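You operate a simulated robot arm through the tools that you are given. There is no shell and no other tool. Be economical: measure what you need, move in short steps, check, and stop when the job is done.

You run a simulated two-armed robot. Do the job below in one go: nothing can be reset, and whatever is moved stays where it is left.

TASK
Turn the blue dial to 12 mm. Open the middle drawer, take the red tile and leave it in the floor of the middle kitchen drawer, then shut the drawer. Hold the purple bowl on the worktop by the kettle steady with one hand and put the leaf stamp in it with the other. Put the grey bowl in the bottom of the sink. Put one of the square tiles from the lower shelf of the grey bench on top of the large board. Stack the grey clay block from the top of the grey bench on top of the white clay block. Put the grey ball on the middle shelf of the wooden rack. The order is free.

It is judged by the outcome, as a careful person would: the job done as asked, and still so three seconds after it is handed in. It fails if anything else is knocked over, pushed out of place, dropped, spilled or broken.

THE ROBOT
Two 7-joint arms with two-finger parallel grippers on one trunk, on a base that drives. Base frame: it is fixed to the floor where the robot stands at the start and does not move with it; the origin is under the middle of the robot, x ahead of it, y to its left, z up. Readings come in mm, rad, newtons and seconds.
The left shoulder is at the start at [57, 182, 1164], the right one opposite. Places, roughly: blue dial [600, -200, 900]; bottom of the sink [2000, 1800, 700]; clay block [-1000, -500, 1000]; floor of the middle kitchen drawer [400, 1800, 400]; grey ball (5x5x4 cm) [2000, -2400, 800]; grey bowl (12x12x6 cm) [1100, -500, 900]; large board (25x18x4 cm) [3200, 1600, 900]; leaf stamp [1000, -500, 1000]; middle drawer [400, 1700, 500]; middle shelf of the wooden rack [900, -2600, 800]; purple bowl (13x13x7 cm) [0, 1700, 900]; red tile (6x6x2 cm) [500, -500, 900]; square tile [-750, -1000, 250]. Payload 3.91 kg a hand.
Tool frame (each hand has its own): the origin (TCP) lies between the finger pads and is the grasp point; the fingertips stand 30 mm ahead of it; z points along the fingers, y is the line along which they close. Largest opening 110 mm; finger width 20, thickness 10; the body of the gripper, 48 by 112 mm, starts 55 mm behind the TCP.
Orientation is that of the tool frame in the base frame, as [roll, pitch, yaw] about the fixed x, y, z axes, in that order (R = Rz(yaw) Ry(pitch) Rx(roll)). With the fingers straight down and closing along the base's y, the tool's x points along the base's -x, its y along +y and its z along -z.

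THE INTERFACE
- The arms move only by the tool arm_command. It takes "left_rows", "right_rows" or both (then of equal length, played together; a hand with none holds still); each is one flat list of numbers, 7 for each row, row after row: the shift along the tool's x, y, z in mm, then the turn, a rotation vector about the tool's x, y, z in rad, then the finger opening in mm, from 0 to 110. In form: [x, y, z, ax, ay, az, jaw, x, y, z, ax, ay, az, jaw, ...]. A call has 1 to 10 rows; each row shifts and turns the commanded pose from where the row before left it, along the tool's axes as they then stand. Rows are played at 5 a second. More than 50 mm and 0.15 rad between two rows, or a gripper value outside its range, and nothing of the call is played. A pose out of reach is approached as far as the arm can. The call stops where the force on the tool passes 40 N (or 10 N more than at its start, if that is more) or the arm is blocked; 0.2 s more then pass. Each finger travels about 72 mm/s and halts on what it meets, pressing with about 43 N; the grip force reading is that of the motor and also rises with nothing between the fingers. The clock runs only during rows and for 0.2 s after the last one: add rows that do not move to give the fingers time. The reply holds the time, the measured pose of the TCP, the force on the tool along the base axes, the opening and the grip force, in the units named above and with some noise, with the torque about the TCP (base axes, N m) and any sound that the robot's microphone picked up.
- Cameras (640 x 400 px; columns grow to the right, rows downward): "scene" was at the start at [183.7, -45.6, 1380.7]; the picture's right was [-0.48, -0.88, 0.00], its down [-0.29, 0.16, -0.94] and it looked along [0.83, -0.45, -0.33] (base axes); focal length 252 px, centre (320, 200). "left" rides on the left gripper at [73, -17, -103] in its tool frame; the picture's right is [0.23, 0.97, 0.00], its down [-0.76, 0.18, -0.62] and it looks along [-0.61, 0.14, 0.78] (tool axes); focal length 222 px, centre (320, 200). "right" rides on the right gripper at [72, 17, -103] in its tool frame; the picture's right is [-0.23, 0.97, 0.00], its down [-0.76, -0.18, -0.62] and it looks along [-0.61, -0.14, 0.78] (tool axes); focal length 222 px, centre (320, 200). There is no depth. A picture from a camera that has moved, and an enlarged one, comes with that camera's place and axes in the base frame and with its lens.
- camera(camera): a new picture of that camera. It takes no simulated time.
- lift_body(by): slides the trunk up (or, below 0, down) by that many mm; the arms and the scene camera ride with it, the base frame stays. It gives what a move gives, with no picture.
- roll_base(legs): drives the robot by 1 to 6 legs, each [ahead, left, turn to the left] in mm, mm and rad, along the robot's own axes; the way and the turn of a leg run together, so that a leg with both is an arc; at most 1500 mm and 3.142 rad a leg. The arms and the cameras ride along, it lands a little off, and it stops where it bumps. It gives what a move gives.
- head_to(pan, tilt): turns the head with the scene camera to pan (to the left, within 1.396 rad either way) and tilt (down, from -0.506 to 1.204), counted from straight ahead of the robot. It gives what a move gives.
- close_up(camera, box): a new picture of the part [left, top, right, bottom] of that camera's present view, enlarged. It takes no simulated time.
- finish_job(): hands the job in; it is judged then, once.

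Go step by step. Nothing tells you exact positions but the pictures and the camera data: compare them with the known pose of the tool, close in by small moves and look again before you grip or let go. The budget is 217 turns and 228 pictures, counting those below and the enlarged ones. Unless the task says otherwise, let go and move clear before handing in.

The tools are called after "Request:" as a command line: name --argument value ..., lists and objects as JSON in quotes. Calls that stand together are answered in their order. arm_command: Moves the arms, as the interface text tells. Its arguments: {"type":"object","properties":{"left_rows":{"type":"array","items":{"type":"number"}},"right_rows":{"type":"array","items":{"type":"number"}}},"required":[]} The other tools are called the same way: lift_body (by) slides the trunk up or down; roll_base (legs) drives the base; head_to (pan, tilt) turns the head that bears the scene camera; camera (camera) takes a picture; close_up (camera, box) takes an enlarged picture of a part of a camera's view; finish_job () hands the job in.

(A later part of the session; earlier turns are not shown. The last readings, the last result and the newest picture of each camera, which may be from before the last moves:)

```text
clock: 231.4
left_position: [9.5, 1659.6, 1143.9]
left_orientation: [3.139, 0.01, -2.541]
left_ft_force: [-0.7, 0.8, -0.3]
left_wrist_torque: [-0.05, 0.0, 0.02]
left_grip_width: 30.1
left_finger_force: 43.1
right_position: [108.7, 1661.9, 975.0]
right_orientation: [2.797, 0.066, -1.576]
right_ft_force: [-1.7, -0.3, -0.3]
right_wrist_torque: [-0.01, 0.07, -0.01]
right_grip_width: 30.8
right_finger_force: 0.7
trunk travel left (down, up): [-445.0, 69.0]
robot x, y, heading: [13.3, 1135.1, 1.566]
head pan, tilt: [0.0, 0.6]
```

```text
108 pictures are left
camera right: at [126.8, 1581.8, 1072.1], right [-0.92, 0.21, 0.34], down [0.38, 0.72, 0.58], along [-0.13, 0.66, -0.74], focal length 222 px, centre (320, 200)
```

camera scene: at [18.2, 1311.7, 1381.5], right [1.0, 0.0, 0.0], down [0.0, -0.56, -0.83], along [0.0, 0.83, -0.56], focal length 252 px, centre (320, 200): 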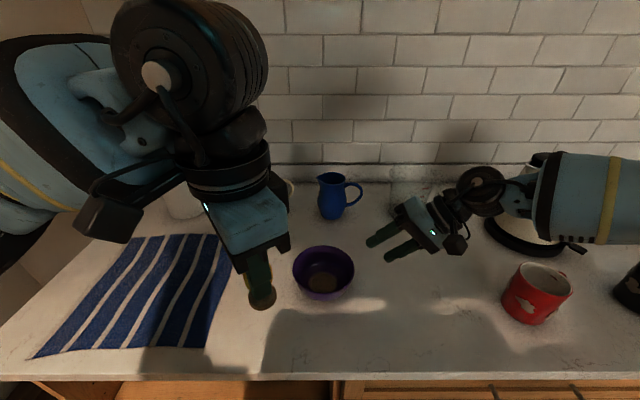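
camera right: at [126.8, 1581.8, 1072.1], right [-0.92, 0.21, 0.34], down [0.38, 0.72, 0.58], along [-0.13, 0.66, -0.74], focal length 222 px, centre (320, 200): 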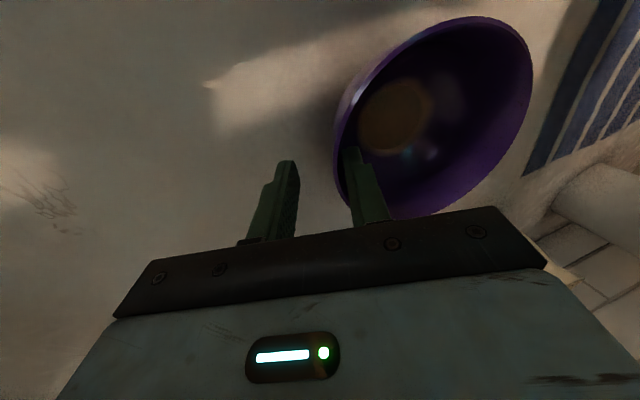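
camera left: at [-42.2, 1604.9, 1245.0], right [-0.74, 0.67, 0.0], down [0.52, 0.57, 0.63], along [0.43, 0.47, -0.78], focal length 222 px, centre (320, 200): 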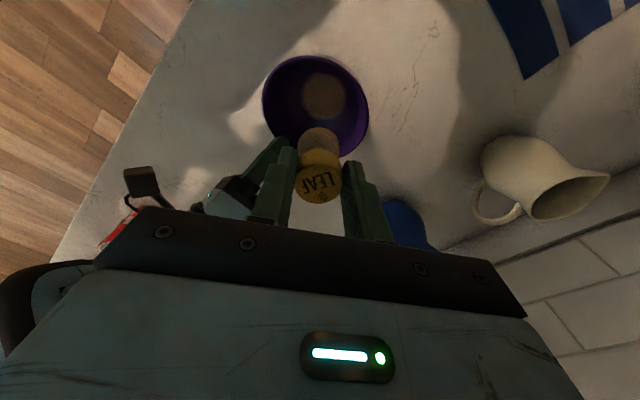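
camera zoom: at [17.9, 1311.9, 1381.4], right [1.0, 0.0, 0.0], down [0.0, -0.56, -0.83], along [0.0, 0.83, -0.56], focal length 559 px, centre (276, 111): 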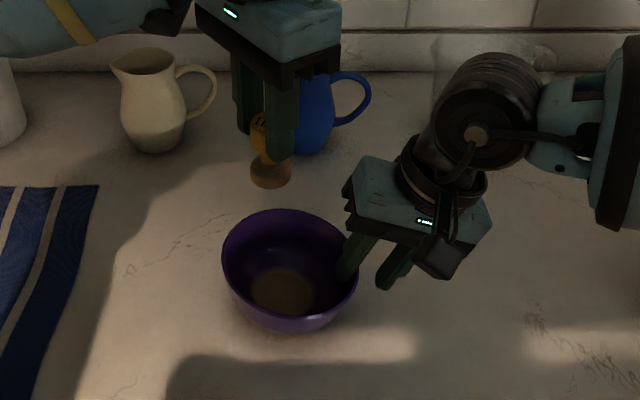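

The bowl sits flat again with its rim nearer the inner finger. Re-centre on the rim by 14 mm and close.

Request:
arm_command --right_rows '[0, 7, -2, 0, 0, 0, 34, 0, 7, -2, 0, 0, 0, 34, 0, 0, 0, 0, 0, 0, 24, 0, 0, 0, 0, 0, 0, 14, 0, 0, 0, 0, 0, 0, 5, 0, 0, 0, 0, 0, 0, 5]'

Request:
close_up --camera "scene" --box '[220, 150, 460, 330]'

```text
clock: 232.8
left_position: [9.9, 1659.6, 1143.5]
left_orientation: [3.137, 0.011, -2.543]
left_ft_force: [-0.2, 0.5, 0.2]
left_wrist_torque: [-0.02, -0.04, -0.02]
left_grip_width: 30.1
left_finger_force: 43.2
right_position: [104.3, 1656.3, 983.8]
right_orientation: [2.796, 0.066, -1.577]
right_ft_force: [-1.0, 0.1, 1.4]
right_wrist_torque: [0.06, 0.02, 0.0]
right_grip_width: 5.6
right_finger_force: 0.5
right hand out of reach, approached as far as the arm can: row 1, 2
trunk travel left (down, up): [-445.0, 69.0]
robot x, y, heading: [19.5, 1132.5, 1.566]
head pan, tilt: [0.0, 0.6]
```

```text
2.22 times, centred on (340, 240) of scene
camera zoom: at [18.0, 1311.9, 1381.4], right [1.0, 0.0, 0.0], down [0.0, -0.56, -0.83], along [0.0, 0.83, -0.56], focal length 559 px, centre (276, 111)
```

zoom: 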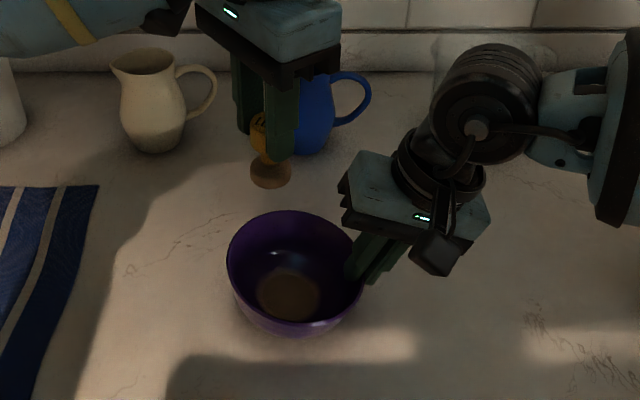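

The bowl is level and held lightly. Lower the stamp into the bowl.

Request:
arm_command --left_rows '[0, 0, 40, 0, 0, 0, 5, 0, 0, 40, 0, 0, 0, 5, 0, 0, 35, 0, 0, 0, 5, 0, 0, 25, 0, 0, 0, 5, 0, 0, 0, 0, 0, 0, 5]' --right_rows '[0, 0, 0, 0, 0, 0, 4, 0, 0, 0, 0, 0, 0, 4, 0, 0, 0, 0, 0, 0, 4, 0, 0, 0, 0, 0, 0, 4, 0, 0, 0, 0, 0, 0, 4]'

Request:
close_up --camera "scene" --box '[220, 150, 460, 330]'

Request:
camera --camera "left"

```text
clock: 234.1
left_position: [12.1, 1658.9, 1002.4]
left_orientation: [3.138, 0.011, -2.544]
left_ft_force: [0.7, 1.2, -0.2]
left_wrist_torque: [0.02, -0.03, -0.01]
left_grip_width: 30.0
left_finger_force: 43.4
right_position: [104.9, 1656.3, 983.9]
right_orientation: [2.796, 0.068, -1.575]
right_ft_force: [-0.3, 1.3, 1.2]
right_wrist_torque: [0.05, 0.1, -0.11]
right_grip_width: 5.0
right_finger_force: 6.1
trunk travel left (down, up): [-445.0, 69.0]
robot x, y, heading: [19.4, 1135.3, 1.566]
head pan, tilt: [0.0, 0.6]
```

```text
2.22 times, centred on (340, 240) of scene
camera zoom: at [17.9, 1312.0, 1381.4], right [1.0, 0.0, 0.0], down [0.0, -0.56, -0.83], along [0.0, 0.83, -0.56], focal length 559 px, centre (276, 111)
```

zoom: 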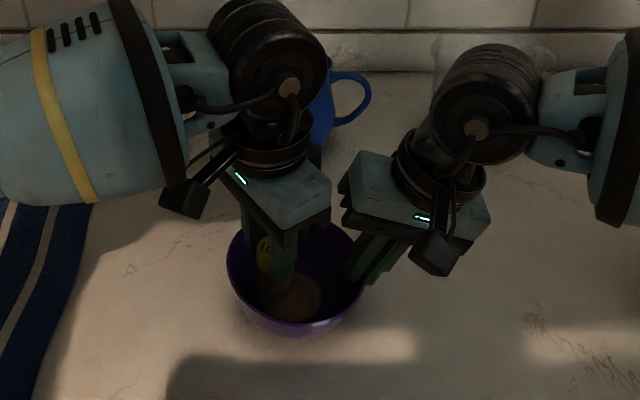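

```text
105 pictures are left
camera left: at [-40.0, 1604.2, 1105.2], right [-0.74, 0.68, 0.0], down [0.52, 0.57, 0.63], along [0.43, 0.47, -0.78], focal length 222 px, centre (320, 200)
```

left: 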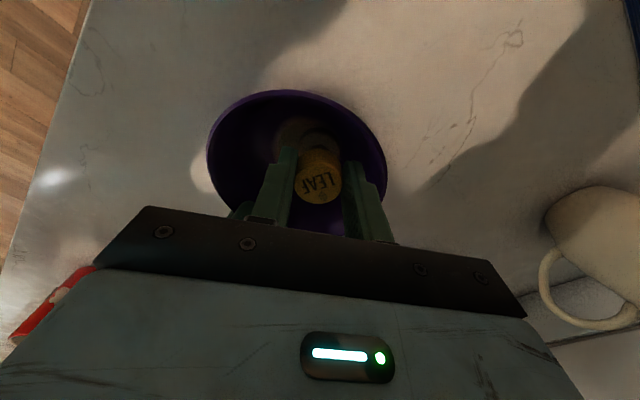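

The stamp is within the bowl. Lower gently to contact.

Request:
arm_command --left_rows '[0, 0, 5, 0, 0, 0, 5, 0, 0, 5, 0, 0, 0, 5, 0, 0, 5, 0, 0, 0, 5, 0, 0, 4, 0, 0, 0, 5, 0, 0, 0, 0, 0, 0, 5]'

```text
clock: 235.2
left_position: [13.3, 1660.8, 988.8]
left_orientation: [3.138, 0.016, -2.542]
left_ft_force: [11.6, 2.2, 25.8]
left_wrist_torque: [0.2, -0.47, -0.06]
left_grip_width: 30.1
left_finger_force: 43.6
right_position: [103.2, 1656.8, 985.9]
right_orientation: [2.792, 0.073, -1.576]
right_ft_force: [-15.3, 9.1, 4.5]
right_wrist_torque: [0.33, 0.17, -0.32]
right_grip_width: 11.9
right_finger_force: 7.9
trunk travel left (down, up): [-445.0, 69.0]
robot x, y, heading: [14.4, 1136.3, 1.565]
head pan, tilt: [0.0, 0.6]
```

Contact with the bowl. Ease up 4 mm, open, and rise.

Request:
arm_command --left_rows '[0, 0, -5, 0, 0, 0, 5, 0, 0, 0, 0, 0, 0, 34, 0, 0, 0, 0, 0, 0, 44, 0, 0, -15, 0, 0, 0, 44, 0, 0, -40, 0, 0, 0, 44, 0, 0, -40, 0, 0, 0, 44, 0, 0, -40, 0, 0, 0, 44]'

Request:
close_up --camera "scene" --box '[220, 150, 460, 330]'

Request:
camera --camera "left"

```text
clock: 236.8
left_position: [11.2, 1660.4, 1123.7]
left_orientation: [3.137, 0.009, -2.541]
left_ft_force: [-0.4, 0.0, -0.6]
left_wrist_torque: [0.02, -0.02, 0.03]
left_grip_width: 44.1
left_finger_force: 0.1
right_position: [104.1, 1657.3, 984.4]
right_orientation: [2.796, 0.068, -1.576]
right_ft_force: [0.0, 0.5, 3.1]
right_wrist_torque: [0.03, 0.01, -0.05]
right_grip_width: 5.1
right_finger_force: 1.0
trunk travel left (down, up): [-445.0, 69.0]
robot x, y, heading: [20.1, 1138.7, 1.567]
head pan, tilt: [0.0, 0.6]
```

```text
2.22 times, centred on (340, 240) of scene
camera zoom: at [18.1, 1311.5, 1381.5], right [1.0, 0.0, 0.0], down [0.0, -0.56, -0.83], along [0.0, 0.83, -0.56], focal length 559 px, centre (276, 111)
```

zoom: 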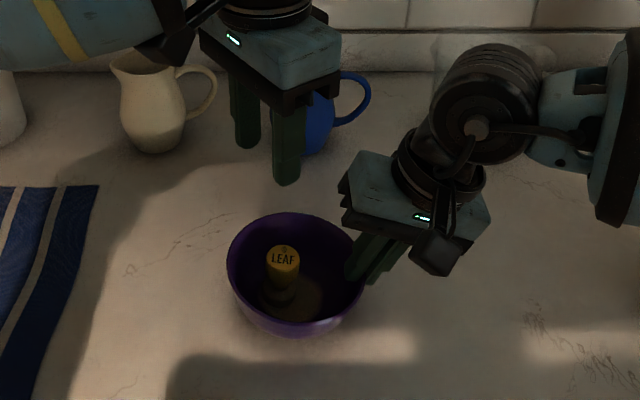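

```text
103 pictures are left
camera left: at [-40.5, 1604.6, 1226.3], right [-0.74, 0.67, 0.0], down [0.52, 0.57, 0.63], along [0.42, 0.47, -0.78], focal length 222 px, centre (320, 200)
```

left: 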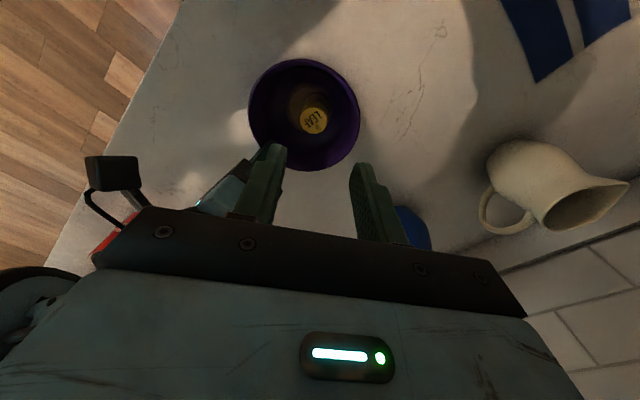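

The LEAF stamp stands in the purple bowl. Release the bowl and withdraw the right hand along its axis, then restore both hands to square.

Request:
arm_command --right_rows '[0, 0, 0, 0, 0, 0, 14, 0, 0, 0, 0, 0, 0, 24, 0, 0, -15, 0, 0, 0, 24, 0, 0, -30, 0, 0, 0, 30, 0, 0, -45, 0, 0, 0, 40, 0, 0, -45, 0.115, 0.022, 0, 60, 0, 0, -45, 0.115, 0.022, 0, 60, 0, 0, 0, 0.115, 0.022, 0, 60]' --left_rows '[0, 0, -20, 0, 0, 0, 44, 0, 0, 0, 0, 0, -0.139, 44, 0, 0, 0, 0, 0, -0.139, 44, 0, 0, 0, 0, 0, -0.139, 44, 0, 0, 0, 0, 0, -0.139, 60, 0, 0, 0, 0, 0, -0.139, 60, 0, 0, 0, 0, 0, -0.139, 60, 0, 0, 0, 0, 0, -0.139, 60]'

Request:
roll_base --legs '[[-230, 0, 0]]'

Request:
camera --camera "scene"

```text
clock: 238.7
left_position: [11.2, 1656.7, 1144.9]
left_orientation: [-3.136, 0.01, -1.565]
left_ft_force: [0.5, 0.0, -0.3]
left_wrist_torque: [0.0, 0.02, -0.04]
left_grip_width: 60.1
left_finger_force: 0.1
right_position: [205.3, 1643.3, 1159.9]
right_orientation: [-3.139, 0.004, -1.565]
right_ft_force: [0.1, -0.6, 1.2]
right_wrist_torque: [0.0, 0.02, 0.0]
right_grip_width: 60.0
right_finger_force: 0.1
right hand out of reach, approached as far as the arm can: row 8
trunk travel left (down, up): [-445.0, 69.0]
robot x, y, heading: [18.2, 1138.8, 1.57]
head pan, tilt: [0.0, 0.6]
```

```text
clock: 240.4
left_position: [8.7, 1430.6, 1143.6]
left_orientation: [-3.136, 0.006, -1.565]
left_ft_force: [-0.1, -0.7, 0.4]
left_wrist_torque: [0.06, -0.02, -0.01]
left_grip_width: 59.8
left_finger_force: 0.0
right_position: [204.5, 1416.4, 1157.5]
right_orientation: [-3.141, 0.001, -1.563]
right_ft_force: [-0.2, -0.1, -0.1]
right_wrist_torque: [0.0, -0.01, 0.0]
right_grip_width: 59.8
right_finger_force: 0.0
trunk travel left (down, up): [-445.0, 69.0]
robot x, y, heading: [19.4, 907.3, 1.574]
head pan, tilt: [0.0, 0.6]
```

```text
102 pictures are left
camera scene: at [17.3, 1083.9, 1381.4], right [1.0, 0.0, 0.0], down [0.0, -0.57, -0.82], along [0.0, 0.82, -0.57], focal length 252 px, centre (320, 200)
```

scene: 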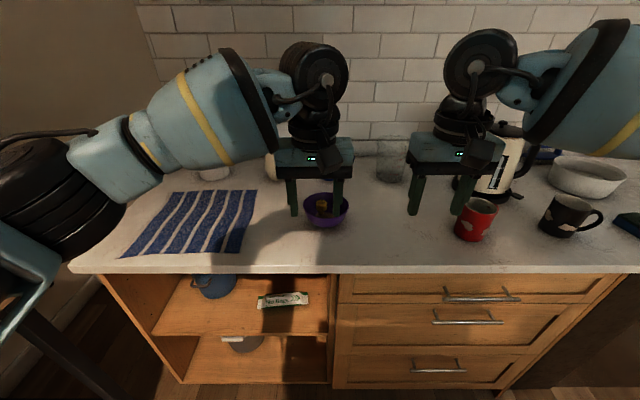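

Now on to the grey bench. Fold the arms, drive back to the room's left side and turn to face it.

Request:
arm_command --left_rows '[28, 35, -10, 0, 0, 0, 60, 28, 35, -10, 0, 0, 0, 60, 28, 35, 0, 0, 0, 0, 60, 28, 35, 0, 0, 0, 0, 60, 0, 40, 0, 0, 0, 0, 60, 0, 40, 0, 0, 0, 0, 60]' --right_rows '[28, -10, -10, 0, 0, 0, 60, 28, -10, -10, 0, 0, 0, 60, 28, -10, 0, 0, 0, 0, 60, 28, -10, 0, 0, 0, 0, 60, 0, 0, 0, 0, 0, 0, 60, 0, 0, 0, 0, 0, 0, 60]'

Request:
roll_base --legs '[[0, 100, 0], [-1050, 0, 0], [0, 0, 1.571]]'

Request:
camera --camera "scene"

Request:
head_to --pan 0.75 --tilt 0.6

Request:
camera --camera "scene"

```text
clock: 241.8
left_position: [-213.4, 1315.4, 1160.1]
left_orientation: [-3.136, 0.009, -1.568]
left_ft_force: [-0.4, -0.3, 0.1]
left_wrist_torque: [0.01, -0.01, 0.03]
left_grip_width: 59.8
left_finger_force: 0.1
right_position: [244.4, 1302.8, 1179.7]
right_orientation: [-3.139, 0.003, -1.563]
right_ft_force: [-0.5, 0.0, 0.3]
right_wrist_torque: [0.01, -0.04, 0.02]
right_grip_width: 60.0
right_finger_force: 0.1
trunk travel left (down, up): [-445.0, 69.0]
robot x, y, heading: [18.8, 909.6, 1.566]
head pan, tilt: [0.0, 0.6]
```

```text
clock: 252.2
left_position: [-474.9, -392.6, 1159.7]
left_orientation: [-3.135, 0.008, 0.02]
left_ft_force: [-0.6, -0.8, -0.2]
left_wrist_torque: [-0.02, 0.01, 0.01]
left_grip_width: 60.0
left_finger_force: 0.1
right_position: [-468.8, 64.3, 1178.0]
right_orientation: [-3.14, 0.002, 0.022]
right_ft_force: [0.8, -0.1, 0.0]
right_wrist_torque: [-0.01, 0.01, -0.01]
right_grip_width: 60.0
right_finger_force: 0.0
trunk travel left (down, up): [-445.0, 69.0]
robot x, y, heading: [-69.3, -159.1, -3.132]
head pan, tilt: [0.0, 0.6]
```

```text
101 pictures are left
camera scene: at [-245.2, -161.0, 1381.4], right [-0.01, 1.0, 0.0], down [0.56, 0.01, -0.83], along [-0.82, -0.01, -0.56], focal length 252 px, centre (320, 200)
```

scene: 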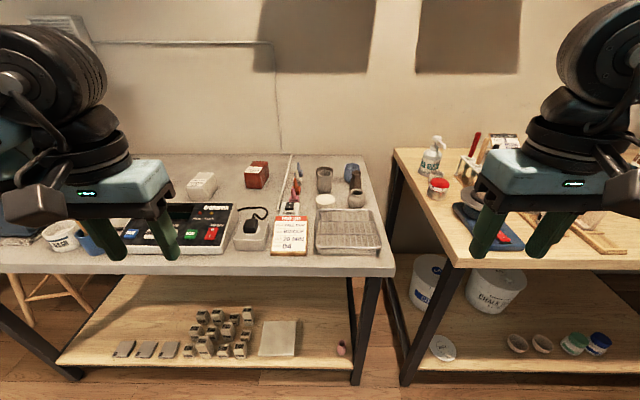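

```text
clock: 253.3
left_position: [-476.0, -391.9, 1159.6]
left_orientation: [-3.134, 0.005, 0.02]
left_ft_force: [0.0, -0.1, -0.4]
left_wrist_torque: [0.01, 0.01, 0.03]
left_grip_width: 59.9
left_finger_force: 0.0
right_position: [-468.5, 65.1, 1177.9]
right_orientation: [-3.139, 0.003, 0.021]
right_ft_force: [-0.7, 0.5, 0.5]
right_wrist_torque: [-0.01, 0.02, 0.0]
right_grip_width: 59.9
right_finger_force: 0.1
trunk travel left (down, up): [-445.0, 69.0]
robot x, y, heading: [-69.1, -162.9, -3.128]
head pan, tilt: [0.75, 0.6]
```

```text
100 pictures are left
camera scene: at [-220.8, -220.9, 1381.4], right [-0.69, 0.72, 0.0], down [0.41, 0.39, -0.83], along [-0.6, -0.57, -0.56], focal length 252 px, centre (320, 200)
```

scene: 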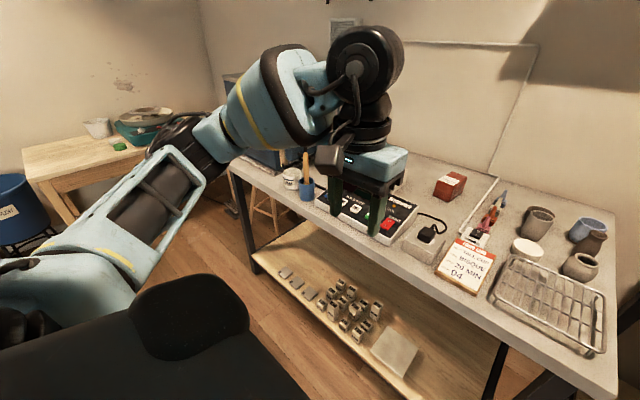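

I see the bench: small square tiles on the lower shelf's left, blocks at the back of the top. Zoom to identify them.

Request:
close_up --camera "scene" --box '[260, 250, 440, 390]'

Request:
head_to --pan 0.2 --tilt 0.5

Request:
close_up --camera "scene" --box '[160, 100, 520, 300]'

```text
2.86 times, centred on (350, 320) of scene
camera zoom: at [-220.8, -220.9, 1381.4], right [-0.69, 0.72, 0.0], down [0.41, 0.39, -0.83], along [-0.6, -0.57, -0.56], focal length 719 px, centre (234, -143)
```

zoom: 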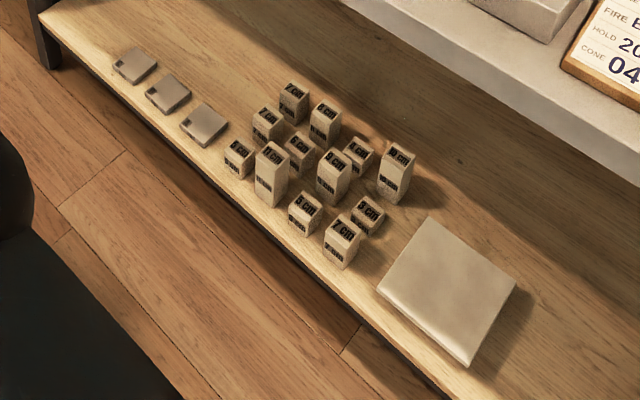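

```text
clock: 254.2
left_position: [-475.9, -391.4, 1159.7]
left_orientation: [-3.134, 0.007, 0.021]
left_ft_force: [-0.3, 0.5, -0.6]
left_wrist_torque: [0.02, 0.02, -0.04]
left_grip_width: 60.1
left_finger_force: 0.0
right_position: [-470.1, 65.8, 1179.2]
right_orientation: [-3.139, 0.001, 0.021]
right_ft_force: [-1.0, -0.2, 0.3]
right_wrist_torque: [0.01, -0.02, 0.02]
right_grip_width: 60.2
right_finger_force: 0.0
trunk travel left (down, up): [-445.0, 69.0]
robot x, y, heading: [-68.4, -161.1, -3.129]
head pan, tilt: [0.201, 0.499]
```

```text
1.78 times, centred on (340, 200) of scene
camera zoom: at [-245.8, -179.2, 1390.5], right [-0.21, 0.98, 0.0], down [0.47, 0.1, -0.88], along [-0.86, -0.19, -0.48], focal length 447 px, centre (284, 200)
```

zoom: 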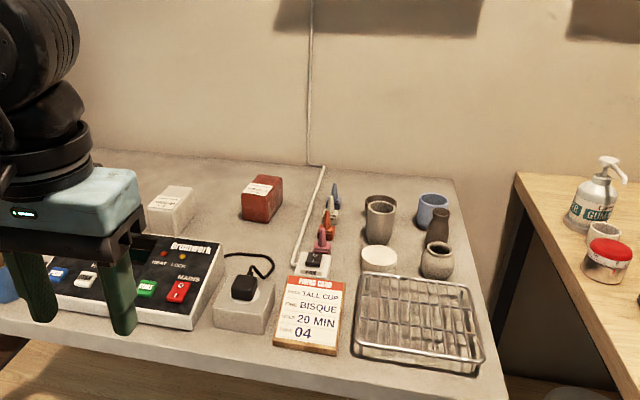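

I'll get a closer look at the two blocks at the back of the bench.

Request:
close_up --camera "scene" --box '[220, 180, 340, 250]'

Request:
camera --camera "left"

```text
5.33 times, centred on (280, 215) of scene
camera zoom: at [-245.8, -179.2, 1390.5], right [-0.21, 0.98, 0.0], down [0.47, 0.1, -0.88], along [-0.86, -0.19, -0.48], focal length 1342 px, centre (533, 120)
```

zoom: 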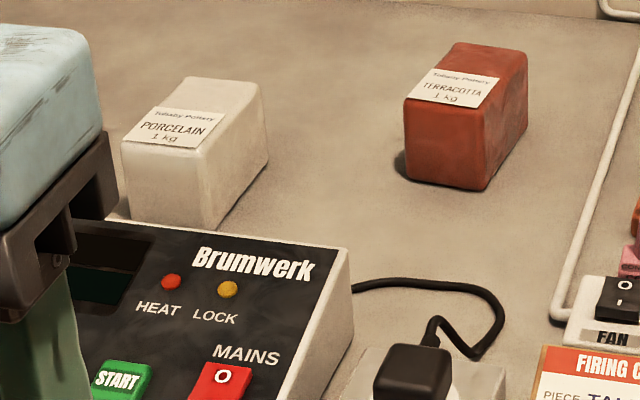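

```text
96 pictures are left
camera left: at [-403.4, -373.9, 1262.5], right [0.24, -0.97, -0.01], down [-0.75, -0.2, 0.63], along [-0.61, -0.15, -0.78], focal length 222 px, centre (320, 200)
```

left: 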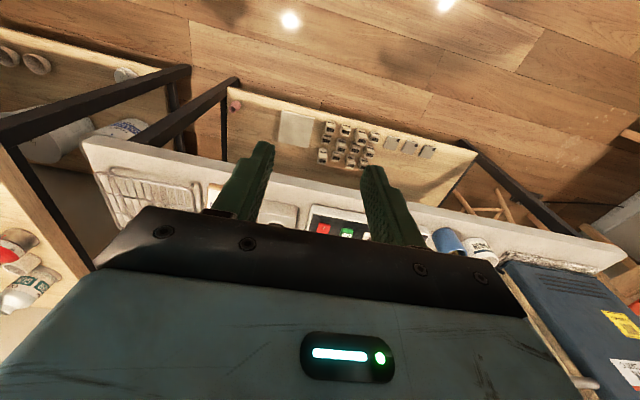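

The white block is the PORCELAIN one; the grey one must be hidden behind my left hand. Move the hand aside and look.

Request:
arm_command --left_rows '[40, 0, -20, 0, 0, 0, 60, 40, 0, -20, 0, 0, 0, 60, 0, 40, -20, 0, 0, 0, 60, 0, 40, -20, 0, 0, 0, 60]'

Request:
camera --camera "scene"

```text
clock: 255.2
left_position: [-390.9, -470.9, 1239.0]
left_orientation: [-3.135, 0.008, 0.018]
left_ft_force: [0.5, 1.2, 0.1]
left_wrist_torque: [0.02, 0.01, -0.01]
left_grip_width: 59.9
left_finger_force: 0.1
right_position: [-466.7, 65.3, 1177.8]
right_orientation: [-3.14, 0.003, 0.02]
right_ft_force: [1.0, 0.1, -0.3]
right_wrist_torque: [-0.01, 0.01, 0.03]
right_grip_width: 59.9
right_finger_force: 0.1
trunk travel left (down, up): [-445.0, 69.0]
robot x, y, heading: [-70.8, -162.0, -3.13]
head pan, tilt: [0.201, 0.499]
```

```text
95 pictures are left
camera scene: at [-244.5, -179.6, 1390.7], right [-0.21, 0.98, 0.0], down [0.47, 0.1, -0.88], along [-0.86, -0.19, -0.48], focal length 252 px, centre (320, 200)
```

scene: 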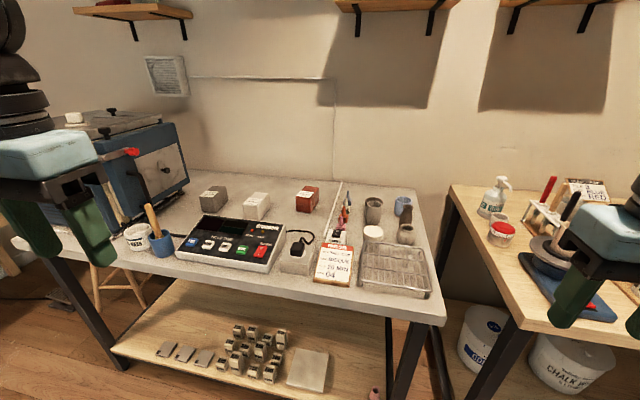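

Now it's clear: grey block at left, white PORCELAIN in the middle, red at right, all on the bench. I'll drive up so the left arm faces the grey and white blocks.

Request:
roll_base --legs '[[0, 278, 0], [240, 0, 0]]'

Request:
head_to --pan 0.2 --tilt 0.7

Request:
camera --camera "scene"

Request:
camera --camera "left"

```text
clock: 259.6
left_position: [-621.7, -753.3, 1238.9]
left_orientation: [-3.134, 0.009, 0.019]
left_ft_force: [-1.2, -0.2, 0.2]
left_wrist_torque: [0.0, 0.01, 0.02]
left_grip_width: 60.1
left_finger_force: 0.2
right_position: [-697.4, -217.2, 1178.5]
right_orientation: [-3.14, 0.002, 0.023]
right_ft_force: [0.3, -0.6, -0.5]
right_wrist_torque: [-0.01, -0.03, 0.01]
right_grip_width: 59.9
right_finger_force: 0.0
trunk travel left (down, up): [-445.0, 69.0]
robot x, y, heading: [-299.9, -438.1, -3.123]
head pan, tilt: [0.201, 0.499]
```

```text
clock: 260.4
left_position: [-622.0, -753.2, 1238.9]
left_orientation: [-3.134, 0.008, 0.017]
left_ft_force: [-0.1, -1.0, -0.2]
left_wrist_torque: [0.0, 0.01, -0.03]
left_grip_width: 60.2
left_finger_force: 0.0
right_position: [-698.7, -215.9, 1178.1]
right_orientation: [-3.14, 0.003, 0.024]
right_ft_force: [0.1, -0.2, -0.6]
right_wrist_torque: [0.03, -0.05, 0.04]
right_grip_width: 60.2
right_finger_force: 0.1
trunk travel left (down, up): [-445.0, 69.0]
robot x, y, heading: [-297.7, -438.0, -3.125]
head pan, tilt: [0.201, 0.7]
```

```text
94 pictures are left
camera scene: at [-469.7, -459.7, 1372.8], right [-0.21, 0.98, 0.0], down [0.63, 0.14, -0.77], along [-0.75, -0.16, -0.64], focal length 252 px, centre (320, 200)
```

scene: 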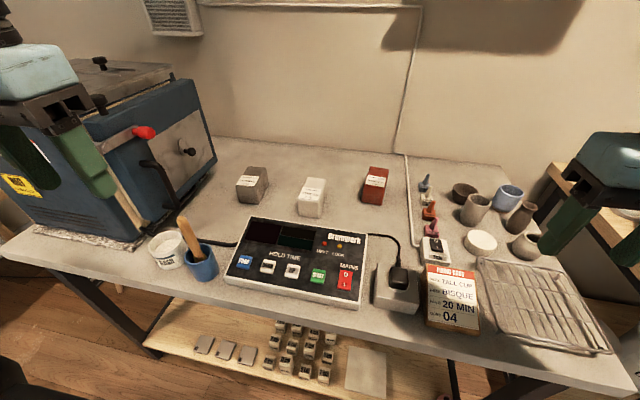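

```text
93 pictures are left
camera left: at [-549.9, -735.0, 1340.8], right [0.25, -0.97, -0.01], down [-0.75, -0.2, 0.63], along [-0.61, -0.15, -0.78], focal length 222 px, centre (320, 200)
```

left: 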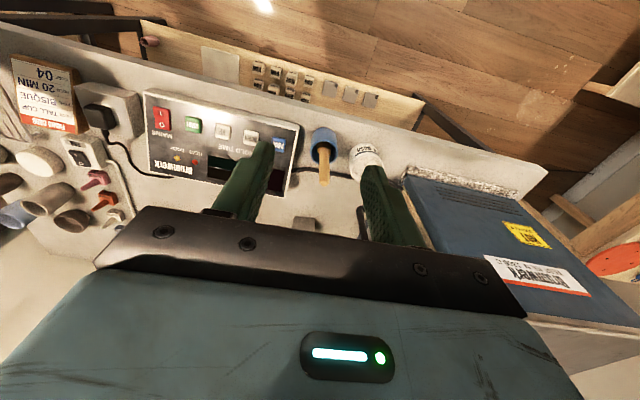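

Triangulation gives grey ≈ (-1005, -770) and white ≈ (-1020, -605), tops near z 960. Move in closer and extend the left hand over the grey block.

Request:
roll_base --legs '[[80, 0, 0]]'

Request:
arm_command --left_rows '[-40, 0, 15, 0, 0, 0, 80, -40, 0, 15, 0, 0, 0, 100, -40, 0, 15, 0, 0, 0, 100, -40, 0, 15, 0, 0, 0, 100, -40, 0, 15, 0, 0, 0, 100, -40, 0, 10, 0, 0, 0, 100]'

Request:
camera --camera "left"

Request:
camera --camera "scene"

```text
clock: 261.4
left_position: [-701.5, -753.8, 1239.4]
left_orientation: [-3.135, 0.008, 0.021]
left_ft_force: [-0.6, 0.5, 0.0]
left_wrist_torque: [0.01, 0.0, -0.01]
left_grip_width: 59.8
left_finger_force: 0.0
right_position: [-778.6, -218.1, 1177.8]
right_orientation: [-3.142, 0.001, 0.026]
right_ft_force: [0.0, -1.1, -1.0]
right_wrist_torque: [-0.01, 0.0, 0.0]
right_grip_width: 59.8
right_finger_force: 0.1
trunk travel left (down, up): [-445.0, 69.0]
robot x, y, heading: [-382.5, -441.8, -3.128]
head pan, tilt: [0.201, 0.7]
```

```text
clock: 262.8
left_position: [-940.8, -759.5, 1156.4]
left_orientation: [-3.138, 0.008, 0.019]
left_ft_force: [-0.2, 0.2, -1.2]
left_wrist_torque: [0.02, -0.04, 0.01]
left_grip_width: 100.3
left_finger_force: 0.1
right_position: [-779.9, -219.0, 1177.7]
right_orientation: [-3.138, 0.003, 0.025]
right_ft_force: [-0.9, 0.6, -0.7]
right_wrist_torque: [-0.01, 0.0, 0.0]
right_grip_width: 59.8
right_finger_force: 0.0
trunk travel left (down, up): [-445.0, 69.0]
robot x, y, heading: [-375.8, -439.1, -3.126]
head pan, tilt: [0.201, 0.7]
```

```text
92 pictures are left
camera left: at [-868.5, -741.2, 1258.1], right [0.25, -0.97, -0.01], down [-0.75, -0.2, 0.63], along [-0.61, -0.15, -0.78], focal length 222 px, centre (320, 200)
```

left: 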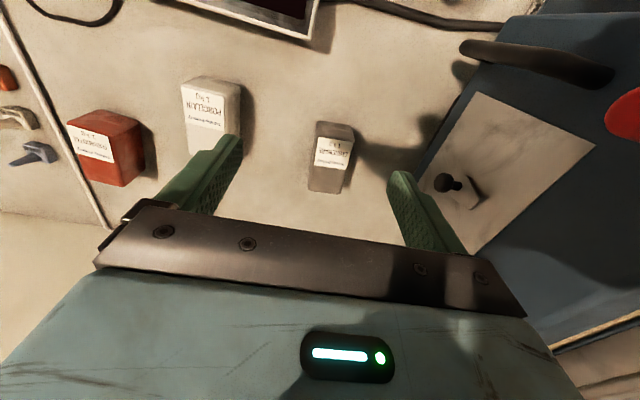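

```text
91 pictures are left
camera scene: at [-550.3, -460.6, 1372.6], right [-0.21, 0.98, 0.0], down [0.63, 0.14, -0.76], along [-0.75, -0.16, -0.64], focal length 252 px, centre (320, 200)
```

scene: 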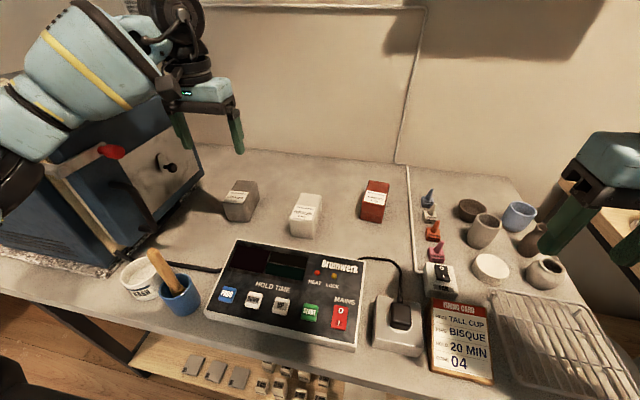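

The reach is marginal, so I'll turn the base 0.4 rad right, bringing the left shoulder forward, and square the left hand again.

Request:
roll_base --legs '[[0, 0, -0.4]]'

Request:
arm_command --left_rows '[0, 0, 0, 0, 0, -0.133, 100, 0, 0, 0, 0, 0, -0.133, 100, 0, 0, 0, 0, 0, -0.133, 100, 0, 45, 0, 0, 0, 0, 100, 0, 45, 0, 0, 0, 0, 100, 0, 45, 0, 0, 0, 0, 100, 0, 45, 0, 0, 0, 0, 100, 0, 45, 0, 0, 0, 0, 100, 0, 40, 0, 0, 0, 0, 100]'

Request:
head_to --pan 0.5 --tilt 0.7

Request:
camera --camera "scene"

Request:
camera --camera "left"

```text
clock: 264.4
left_position: [-1019.2, -513.1, 1156.5]
left_orientation: [-3.135, 0.008, -0.382]
left_ft_force: [0.3, -0.1, 1.0]
left_wrist_torque: [0.0, -0.01, 0.0]
left_grip_width: 100.0
left_finger_force: 0.0
right_position: [-658.6, -79.2, 1179.0]
right_orientation: [-3.14, 0.002, -0.383]
right_ft_force: [0.1, -0.4, 0.0]
right_wrist_torque: [0.0, -0.04, -0.01]
right_grip_width: 60.3
right_finger_force: 0.1
trunk travel left (down, up): [-445.0, 69.0]
robot x, y, heading: [-380.9, -444.0, 2.754]
head pan, tilt: [0.201, 0.7]
```

```text
clock: 266.4
left_position: [-1015.2, -778.3, 1154.4]
left_orientation: [-3.132, 0.005, 0.013]
left_ft_force: [-0.5, -0.6, -0.4]
left_wrist_torque: [0.03, 0.0, 0.03]
left_grip_width: 99.8
left_finger_force: 0.0
right_position: [-657.9, -81.0, 1178.4]
right_orientation: [-3.14, 0.004, -0.38]
right_ft_force: [-0.8, -1.0, -0.6]
right_wrist_torque: [0.05, 0.01, 0.01]
right_grip_width: 60.3
right_finger_force: 0.0
trunk travel left (down, up): [-445.0, 69.0]
robot x, y, heading: [-379.7, -438.7, 2.751]
head pan, tilt: [0.201, 0.7]
```

```text
clock: 267.2
left_position: [-1015.7, -777.1, 1153.6]
left_orientation: [-3.134, 0.005, 0.015]
left_ft_force: [0.1, 0.6, -0.2]
left_wrist_torque: [-0.03, 0.0, 0.01]
left_grip_width: 100.1
left_finger_force: 0.0
right_position: [-658.6, -78.2, 1178.6]
right_orientation: [-3.141, 0.002, -0.382]
right_ft_force: [-0.2, -0.6, 0.1]
right_wrist_torque: [-0.02, 0.0, 0.01]
right_grip_width: 60.2
right_finger_force: 0.1
trunk travel left (down, up): [-445.0, 69.0]
robot x, y, heading: [-380.3, -441.8, 2.751]
head pan, tilt: [0.499, 0.7]
```

```text
90 pictures are left
camera scene: at [-544.1, -417.2, 1372.8], right [-0.11, 0.99, 0.0], down [0.64, 0.07, -0.76], along [-0.76, -0.08, -0.64], focal length 252 px, centre (320, 200)
```

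scene: 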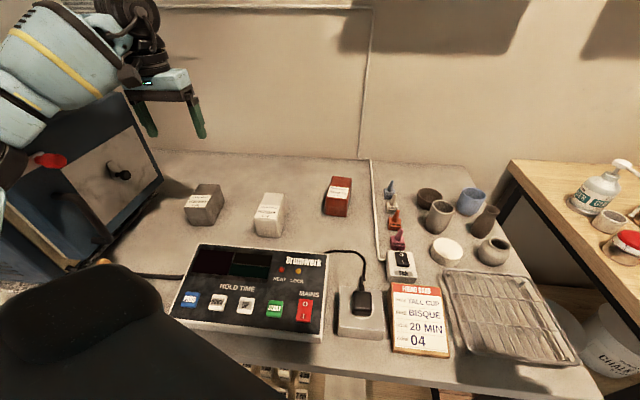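

```text
89 pictures are left
camera left: at [-943.2, -759.7, 1257.4], right [0.24, -0.97, -0.01], down [-0.76, -0.19, 0.63], along [-0.61, -0.14, -0.78], focal length 222 px, centre (320, 200)
```

left: 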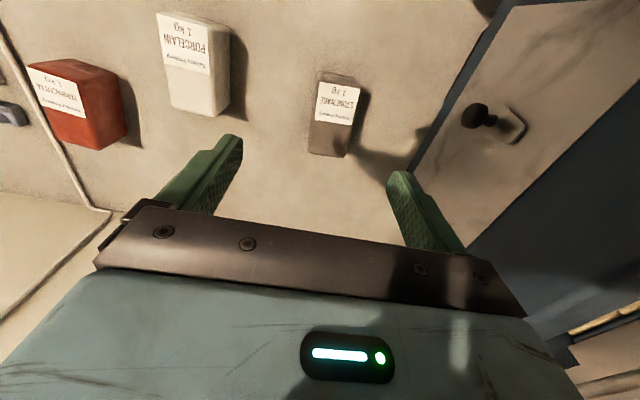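

Stereo from the wrist camera: grey block 110×53×48 mm centred about (-1055, -805), top z≈918; white centred about (-1035, -606). Lower over the grey block with a slight yaw.

Request:
arm_command --left_rows '[-8, 7, 40, 0, 0, -0.05, 90, -8, 7, 40, 0, 0, -0.05, 86, -8, 7, 40, 0, 0, 0, 86, -8, 7, 25, 0, 0, 0, 86, 0, 0, 0, 0, 0, 0, 86]'

Request:
camera --camera "left"

Request:
close_up --camera "scene" --box '[120, 80, 340, 260]'

```text
clock: 268.6
left_position: [-1038.3, -787.1, 1034.3]
left_orientation: [-3.127, 0.048, 0.108]
left_ft_force: [-3.0, -2.3, -37.7]
left_wrist_torque: [0.25, -0.11, 0.0]
left_grip_width: 86.2
left_finger_force: 0.0
right_position: [-642.4, -61.4, 1176.4]
right_orientation: [3.125, 0.008, -0.382]
right_ft_force: [-2.2, -1.0, 0.4]
right_wrist_torque: [0.11, -0.18, 0.03]
right_grip_width: 59.9
right_finger_force: 0.0
trunk travel left (down, up): [-445.0, 69.0]
robot x, y, heading: [-375.8, -438.6, 2.751]
head pan, tilt: [0.499, 0.7]
stopped in row 5 (left hand): the arm was blocked; the commanded pose is now the measured one
```

```text
88 pictures are left
camera left: at [-964.0, -763.6, 1134.3], right [0.33, -0.94, -0.03], down [-0.71, -0.26, 0.66], along [-0.63, -0.2, -0.75], focal length 222 px, centre (320, 200)
```

left: 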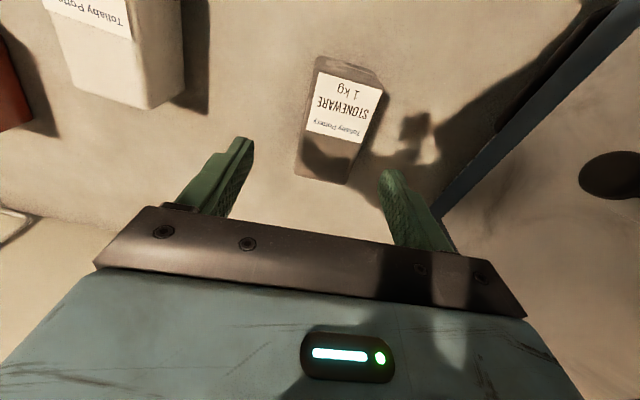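

```text
2.22 times, centred on (230, 170) of scene
camera zoom: at [-526.0, -396.6, 1373.9], right [-0.11, 0.99, -0.01], down [0.63, 0.06, -0.77], along [-0.77, -0.09, -0.63], focal length 559 px, centre (520, 267)
```

zoom: 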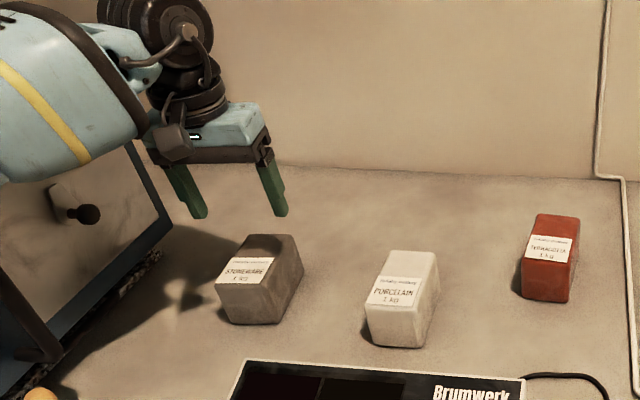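

The left forearm is touching the kiln, so I'll lift it off and retract, and use the right arm from the other side instead.

Request:
arm_command --left_rows '[0, 0, -30, 0, 0, 0, 60, 0, 0, -40, 0, 0, 0, 60, 0, -10, -45, 0, 0, 0, 60, 30, -30, -20, 0, 0, 0, 60, 45, -10, 0, 0, 0, 0, 60, 45, 0, 0, 0, 0, 0, 60, 45, 0, 0, 0, 0, 0, 60, 45, 0, 0, 0, 0, 0, 60]'

Request:
camera --camera "scene"

```text
clock: 270.4
left_position: [-839.7, -733.6, 1147.8]
left_orientation: [-3.119, 0.024, 0.115]
left_ft_force: [-0.2, -0.3, -0.5]
left_wrist_torque: [0.01, 0.02, 0.0]
left_grip_width: 59.8
left_finger_force: 0.1
right_position: [-656.0, -79.3, 1179.0]
right_orientation: [-3.14, 0.003, -0.382]
right_ft_force: [-0.4, -0.1, 0.1]
right_wrist_torque: [-0.03, 0.03, -0.03]
right_grip_width: 59.7
right_finger_force: 0.3
trunk travel left (down, up): [-445.0, 69.0]
robot x, y, heading: [-379.4, -435.7, 2.749]
head pan, tilt: [0.499, 0.7]
```

```text
86 pictures are left
camera scene: at [-541.8, -416.9, 1373.1], right [-0.11, 0.99, 0.0], down [0.64, 0.07, -0.77], along [-0.76, -0.08, -0.64], focal length 252 px, centre (320, 200)
```

scene: 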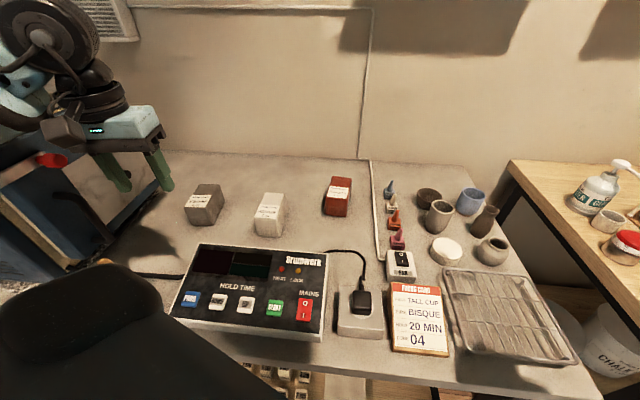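

Clear. Now reposition: back off, turn left, and approach so the right arm faces the blocks.

Request:
roll_base --legs '[[-150, 0, 0], [0, 0, 0.79], [0, 270, 0], [265, 0, 0]]'

Request:
head_to --pan -0.3 --tilt 0.7

Request:
camera --camera "scene"

Request:
camera --camera "right"

```text
clock: 277.9
left_position: [-492.8, -1385.9, 1146.2]
left_orientation: [-3.121, 0.022, 0.901]
left_ft_force: [0.8, 0.2, -0.2]
left_wrist_torque: [0.02, -0.02, 0.04]
left_grip_width: 59.9
left_finger_force: 0.1
right_position: [-825.3, -791.5, 1179.2]
right_orientation: [-3.139, 0.004, 0.407]
right_ft_force: [0.0, -0.1, 1.0]
right_wrist_torque: [0.0, -0.01, 0.04]
right_grip_width: 60.2
right_finger_force: 0.0
trunk travel left (down, up): [-445.0, 69.0]
robot x, y, heading: [-373.2, -846.6, -2.742]
head pan, tilt: [0.499, 0.7]
```

```text
clock: 279.1
left_position: [-490.7, -1385.9, 1146.1]
left_orientation: [-3.121, 0.023, 0.899]
left_ft_force: [-0.8, -0.3, -0.6]
left_wrist_torque: [0.03, 0.01, 0.04]
left_grip_width: 59.6
left_finger_force: 0.1
right_position: [-826.4, -792.2, 1177.8]
right_orientation: [-3.141, 0.002, 0.405]
right_ft_force: [-0.1, -0.2, 0.1]
right_wrist_torque: [0.05, 0.03, 0.01]
right_grip_width: 60.2
right_finger_force: 0.0
trunk travel left (down, up): [-445.0, 69.0]
robot x, y, heading: [-372.4, -847.5, -2.745]
head pan, tilt: [-0.3, 0.7]
```

```text
85 pictures are left
camera scene: at [-538.0, -892.9, 1372.8], right [-0.1, 1.0, 0.0], down [0.64, 0.06, -0.76], along [-0.76, -0.07, -0.64], focal length 252 px, centre (320, 200)
```

scene: 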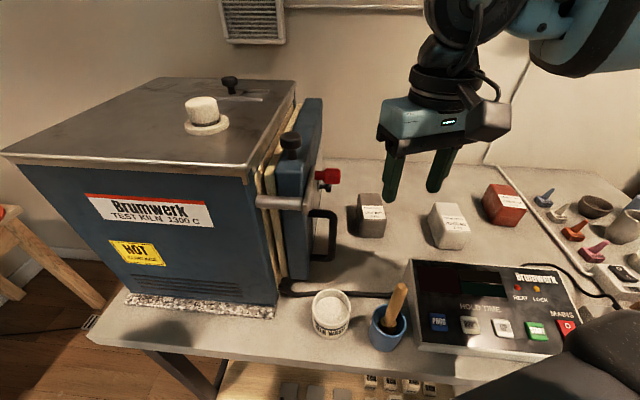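

```text
84 pictures are left
camera right: at [-753.8, -779.7, 1281.2], right [0.18, -0.98, 0.0], down [-0.77, -0.14, 0.63], along [-0.62, -0.11, -0.78], focal length 222 px, centre (320, 200)
```

right: 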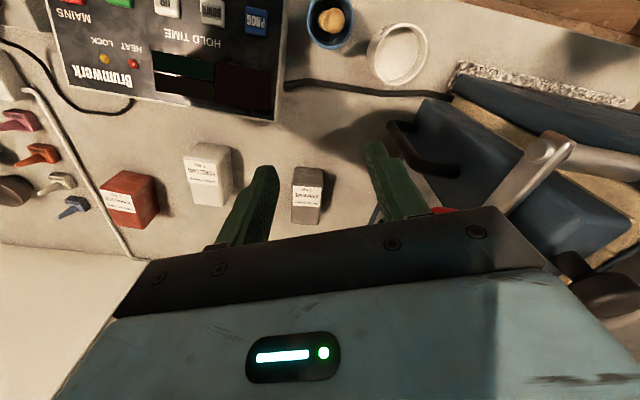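

Good approach for the right arm. Square its yaw to the grey block and move above it.

Request:
arm_command --right_rows '[0, 0, 0, 0, 0, 0.145, 70, 0, 0, 0, 0, 0, 0.145, 86, -37, -2, 15, 0, 0, 0, 86, -37, -2, 20, 0, 0, 0, 86, -37, -2, 25, 0, 0, 0, 86, -37, -2, 25, 0, 0, 0, 86, -37, -2, 25, 0, 0, 0, 86, -36, -3, 25, 0, 0, 0, 86, 0, 0, 0, 0, 0, 0, 86]'

Request:
camera --camera "right"

Request:
camera --camera "scene"

```text
clock: 281.1
left_position: [-491.1, -1386.2, 1147.6]
left_orientation: [-3.121, 0.025, 0.9]
left_ft_force: [-0.2, -0.1, 0.4]
left_wrist_torque: [0.02, -0.04, 0.0]
left_grip_width: 59.8
left_finger_force: 0.1
right_position: [-1048.4, -805.2, 1045.6]
right_orientation: [-3.14, 0.003, 0.117]
right_ft_force: [-0.1, -0.2, 0.3]
right_wrist_torque: [0.01, 0.0, -0.03]
right_grip_width: 86.0
right_finger_force: 0.1
trunk travel left (down, up): [-445.0, 69.0]
robot x, y, heading: [-370.9, -849.2, -2.748]
head pan, tilt: [-0.3, 0.7]
```

```text
83 pictures are left
camera right: at [-975.0, -814.3, 1148.4], right [-0.11, -0.99, 0.0], down [-0.77, 0.09, 0.63], along [-0.62, 0.07, -0.78], focal length 222 px, centre (320, 200)
```

right: 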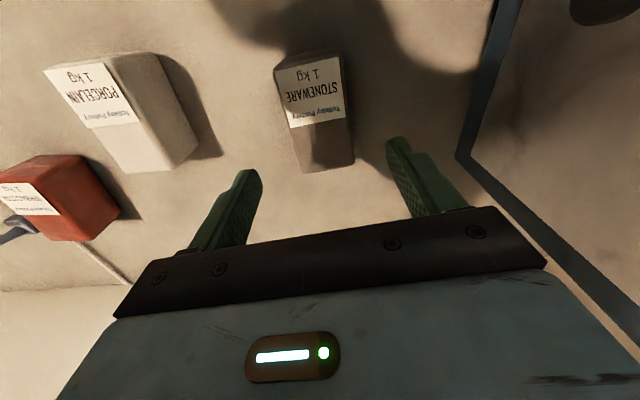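

```text
82 pictures are left
camera scene: at [-536.7, -892.7, 1373.0], right [-0.1, 1.0, 0.0], down [0.64, 0.06, -0.77], along [-0.76, -0.07, -0.64], focal length 252 px, centre (320, 200)
```

scene: 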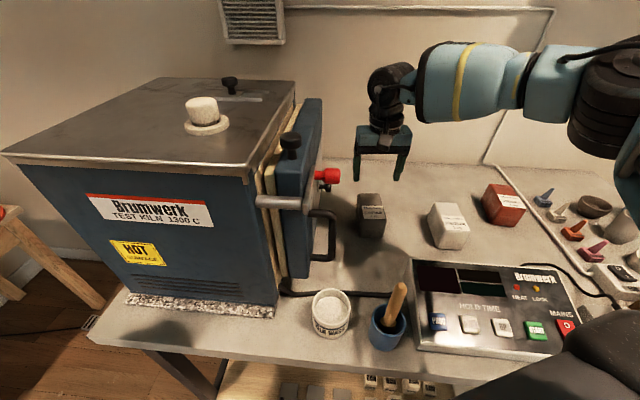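

Aligned with the STONEWARE (grey) block. Descend and grip.

Request:
arm_command --right_rows '[0, 0, 40, 0, 0, 0.05, 86, -3, 0, 40, 0, 0, 0, 86, -2, 0, 35, 0, 0, 0, 86, 0, 0, 17, 0, 0, 0, 86, 0, 0, 0, 0, 0, 0, 66, 0, 0, 0, 0, 0, 0, 50, 0, 0, 0, 0, 0, 0, 40, 0, 0, 0, 0, 0, 0, 40]'

Request:
camera --camera "right"

```text
clock: 282.9
left_position: [-491.7, -1384.9, 1147.5]
left_orientation: [-3.121, 0.024, 0.9]
left_ft_force: [-0.3, 0.8, 0.7]
left_wrist_torque: [-0.04, 0.0, 0.04]
left_grip_width: 60.2
left_finger_force: 0.0
right_position: [-1053.6, -803.7, 910.4]
right_orientation: [3.14, 0.002, 0.066]
right_ft_force: [0.0, 3.6, 0.5]
right_wrist_torque: [-0.1, 0.4, -0.18]
right_grip_width: 66.1
right_finger_force: 42.9
trunk travel left (down, up): [-445.0, 69.0]
robot x, y, heading: [-374.0, -851.7, -2.745]
head pan, tilt: [-0.3, 0.7]
```

```text
81 pictures are left
camera right: at [-980.4, -817.1, 1013.8], right [-0.16, -0.99, 0.0], down [-0.77, 0.13, 0.63], along [-0.62, 0.1, -0.78], focal length 222 px, centre (320, 200)
```

right: 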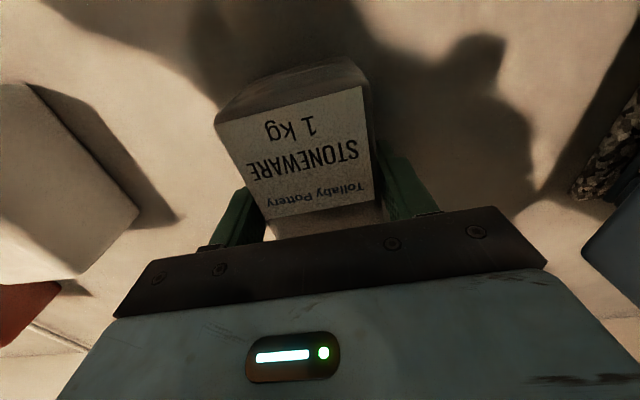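

Gripped (66 mm wide). Lift and move over the white block.

Request:
arm_command --right_rows '[0, 0, -15, 0, 0, 0, 40, 0, 0, -35, 0, 0, 0, 40, 0, 0, -40, 0, 0, 0, 40, 0, 0, -40, 0, 0, 0, 40, 8, -38, 0, 0, 0, 0.03, 40, 8, -38, 0, 0, 0, 0.03, 40, 8, -38, 0, 0, 0, 0, 40, 8, -38, 0, 0, 0, 0, 40, 6, -35, 0, 0, 0, 0, 40]'

Request:
camera --camera "right"

Request:
camera --camera "scene"

```text
clock: 284.9
left_position: [-491.9, -1384.7, 1146.4]
left_orientation: [-3.122, 0.025, 0.901]
left_ft_force: [0.4, 0.5, -0.8]
left_wrist_torque: [-0.03, 0.0, -0.01]
left_grip_width: 59.9
left_finger_force: 0.0
right_position: [-1016.9, -616.3, 1041.7]
right_orientation: [-3.14, 0.002, 0.006]
right_ft_force: [0.0, 0.6, -10.8]
right_wrist_torque: [0.0, 0.0, 0.01]
right_grip_width: 65.8
right_finger_force: 42.8
trunk travel left (down, up): [-445.0, 69.0]
robot x, y, heading: [-370.9, -849.8, -2.74]
head pan, tilt: [-0.3, 0.7]
```

```text
80 pictures are left
camera right: at [-946.6, -632.7, 1144.0], right [-0.22, -0.98, 0.0], down [-0.76, 0.17, 0.62], along [-0.61, 0.14, -0.78], focal length 222 px, centre (320, 200)
```

right: 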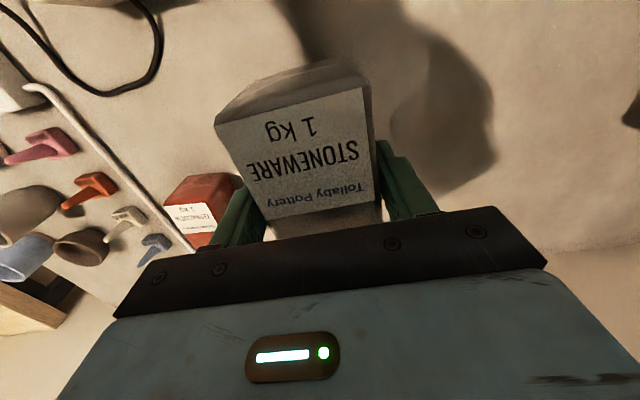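

```text
79 pictures are left
camera scene: at [-538.4, -891.4, 1372.8], right [-0.1, 1.0, 0.0], down [0.64, 0.06, -0.76], along [-0.76, -0.07, -0.64], focal length 252 px, centre (320, 200)
```

scene: 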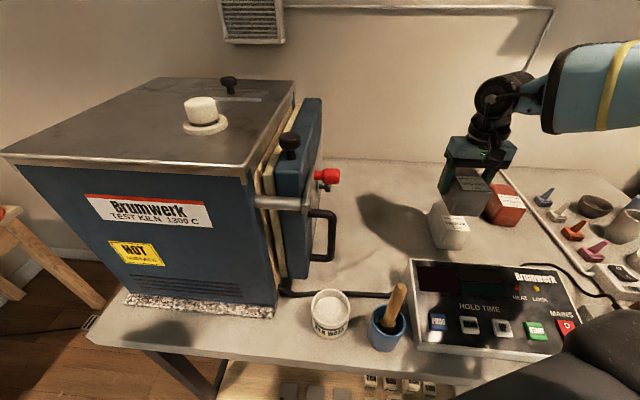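

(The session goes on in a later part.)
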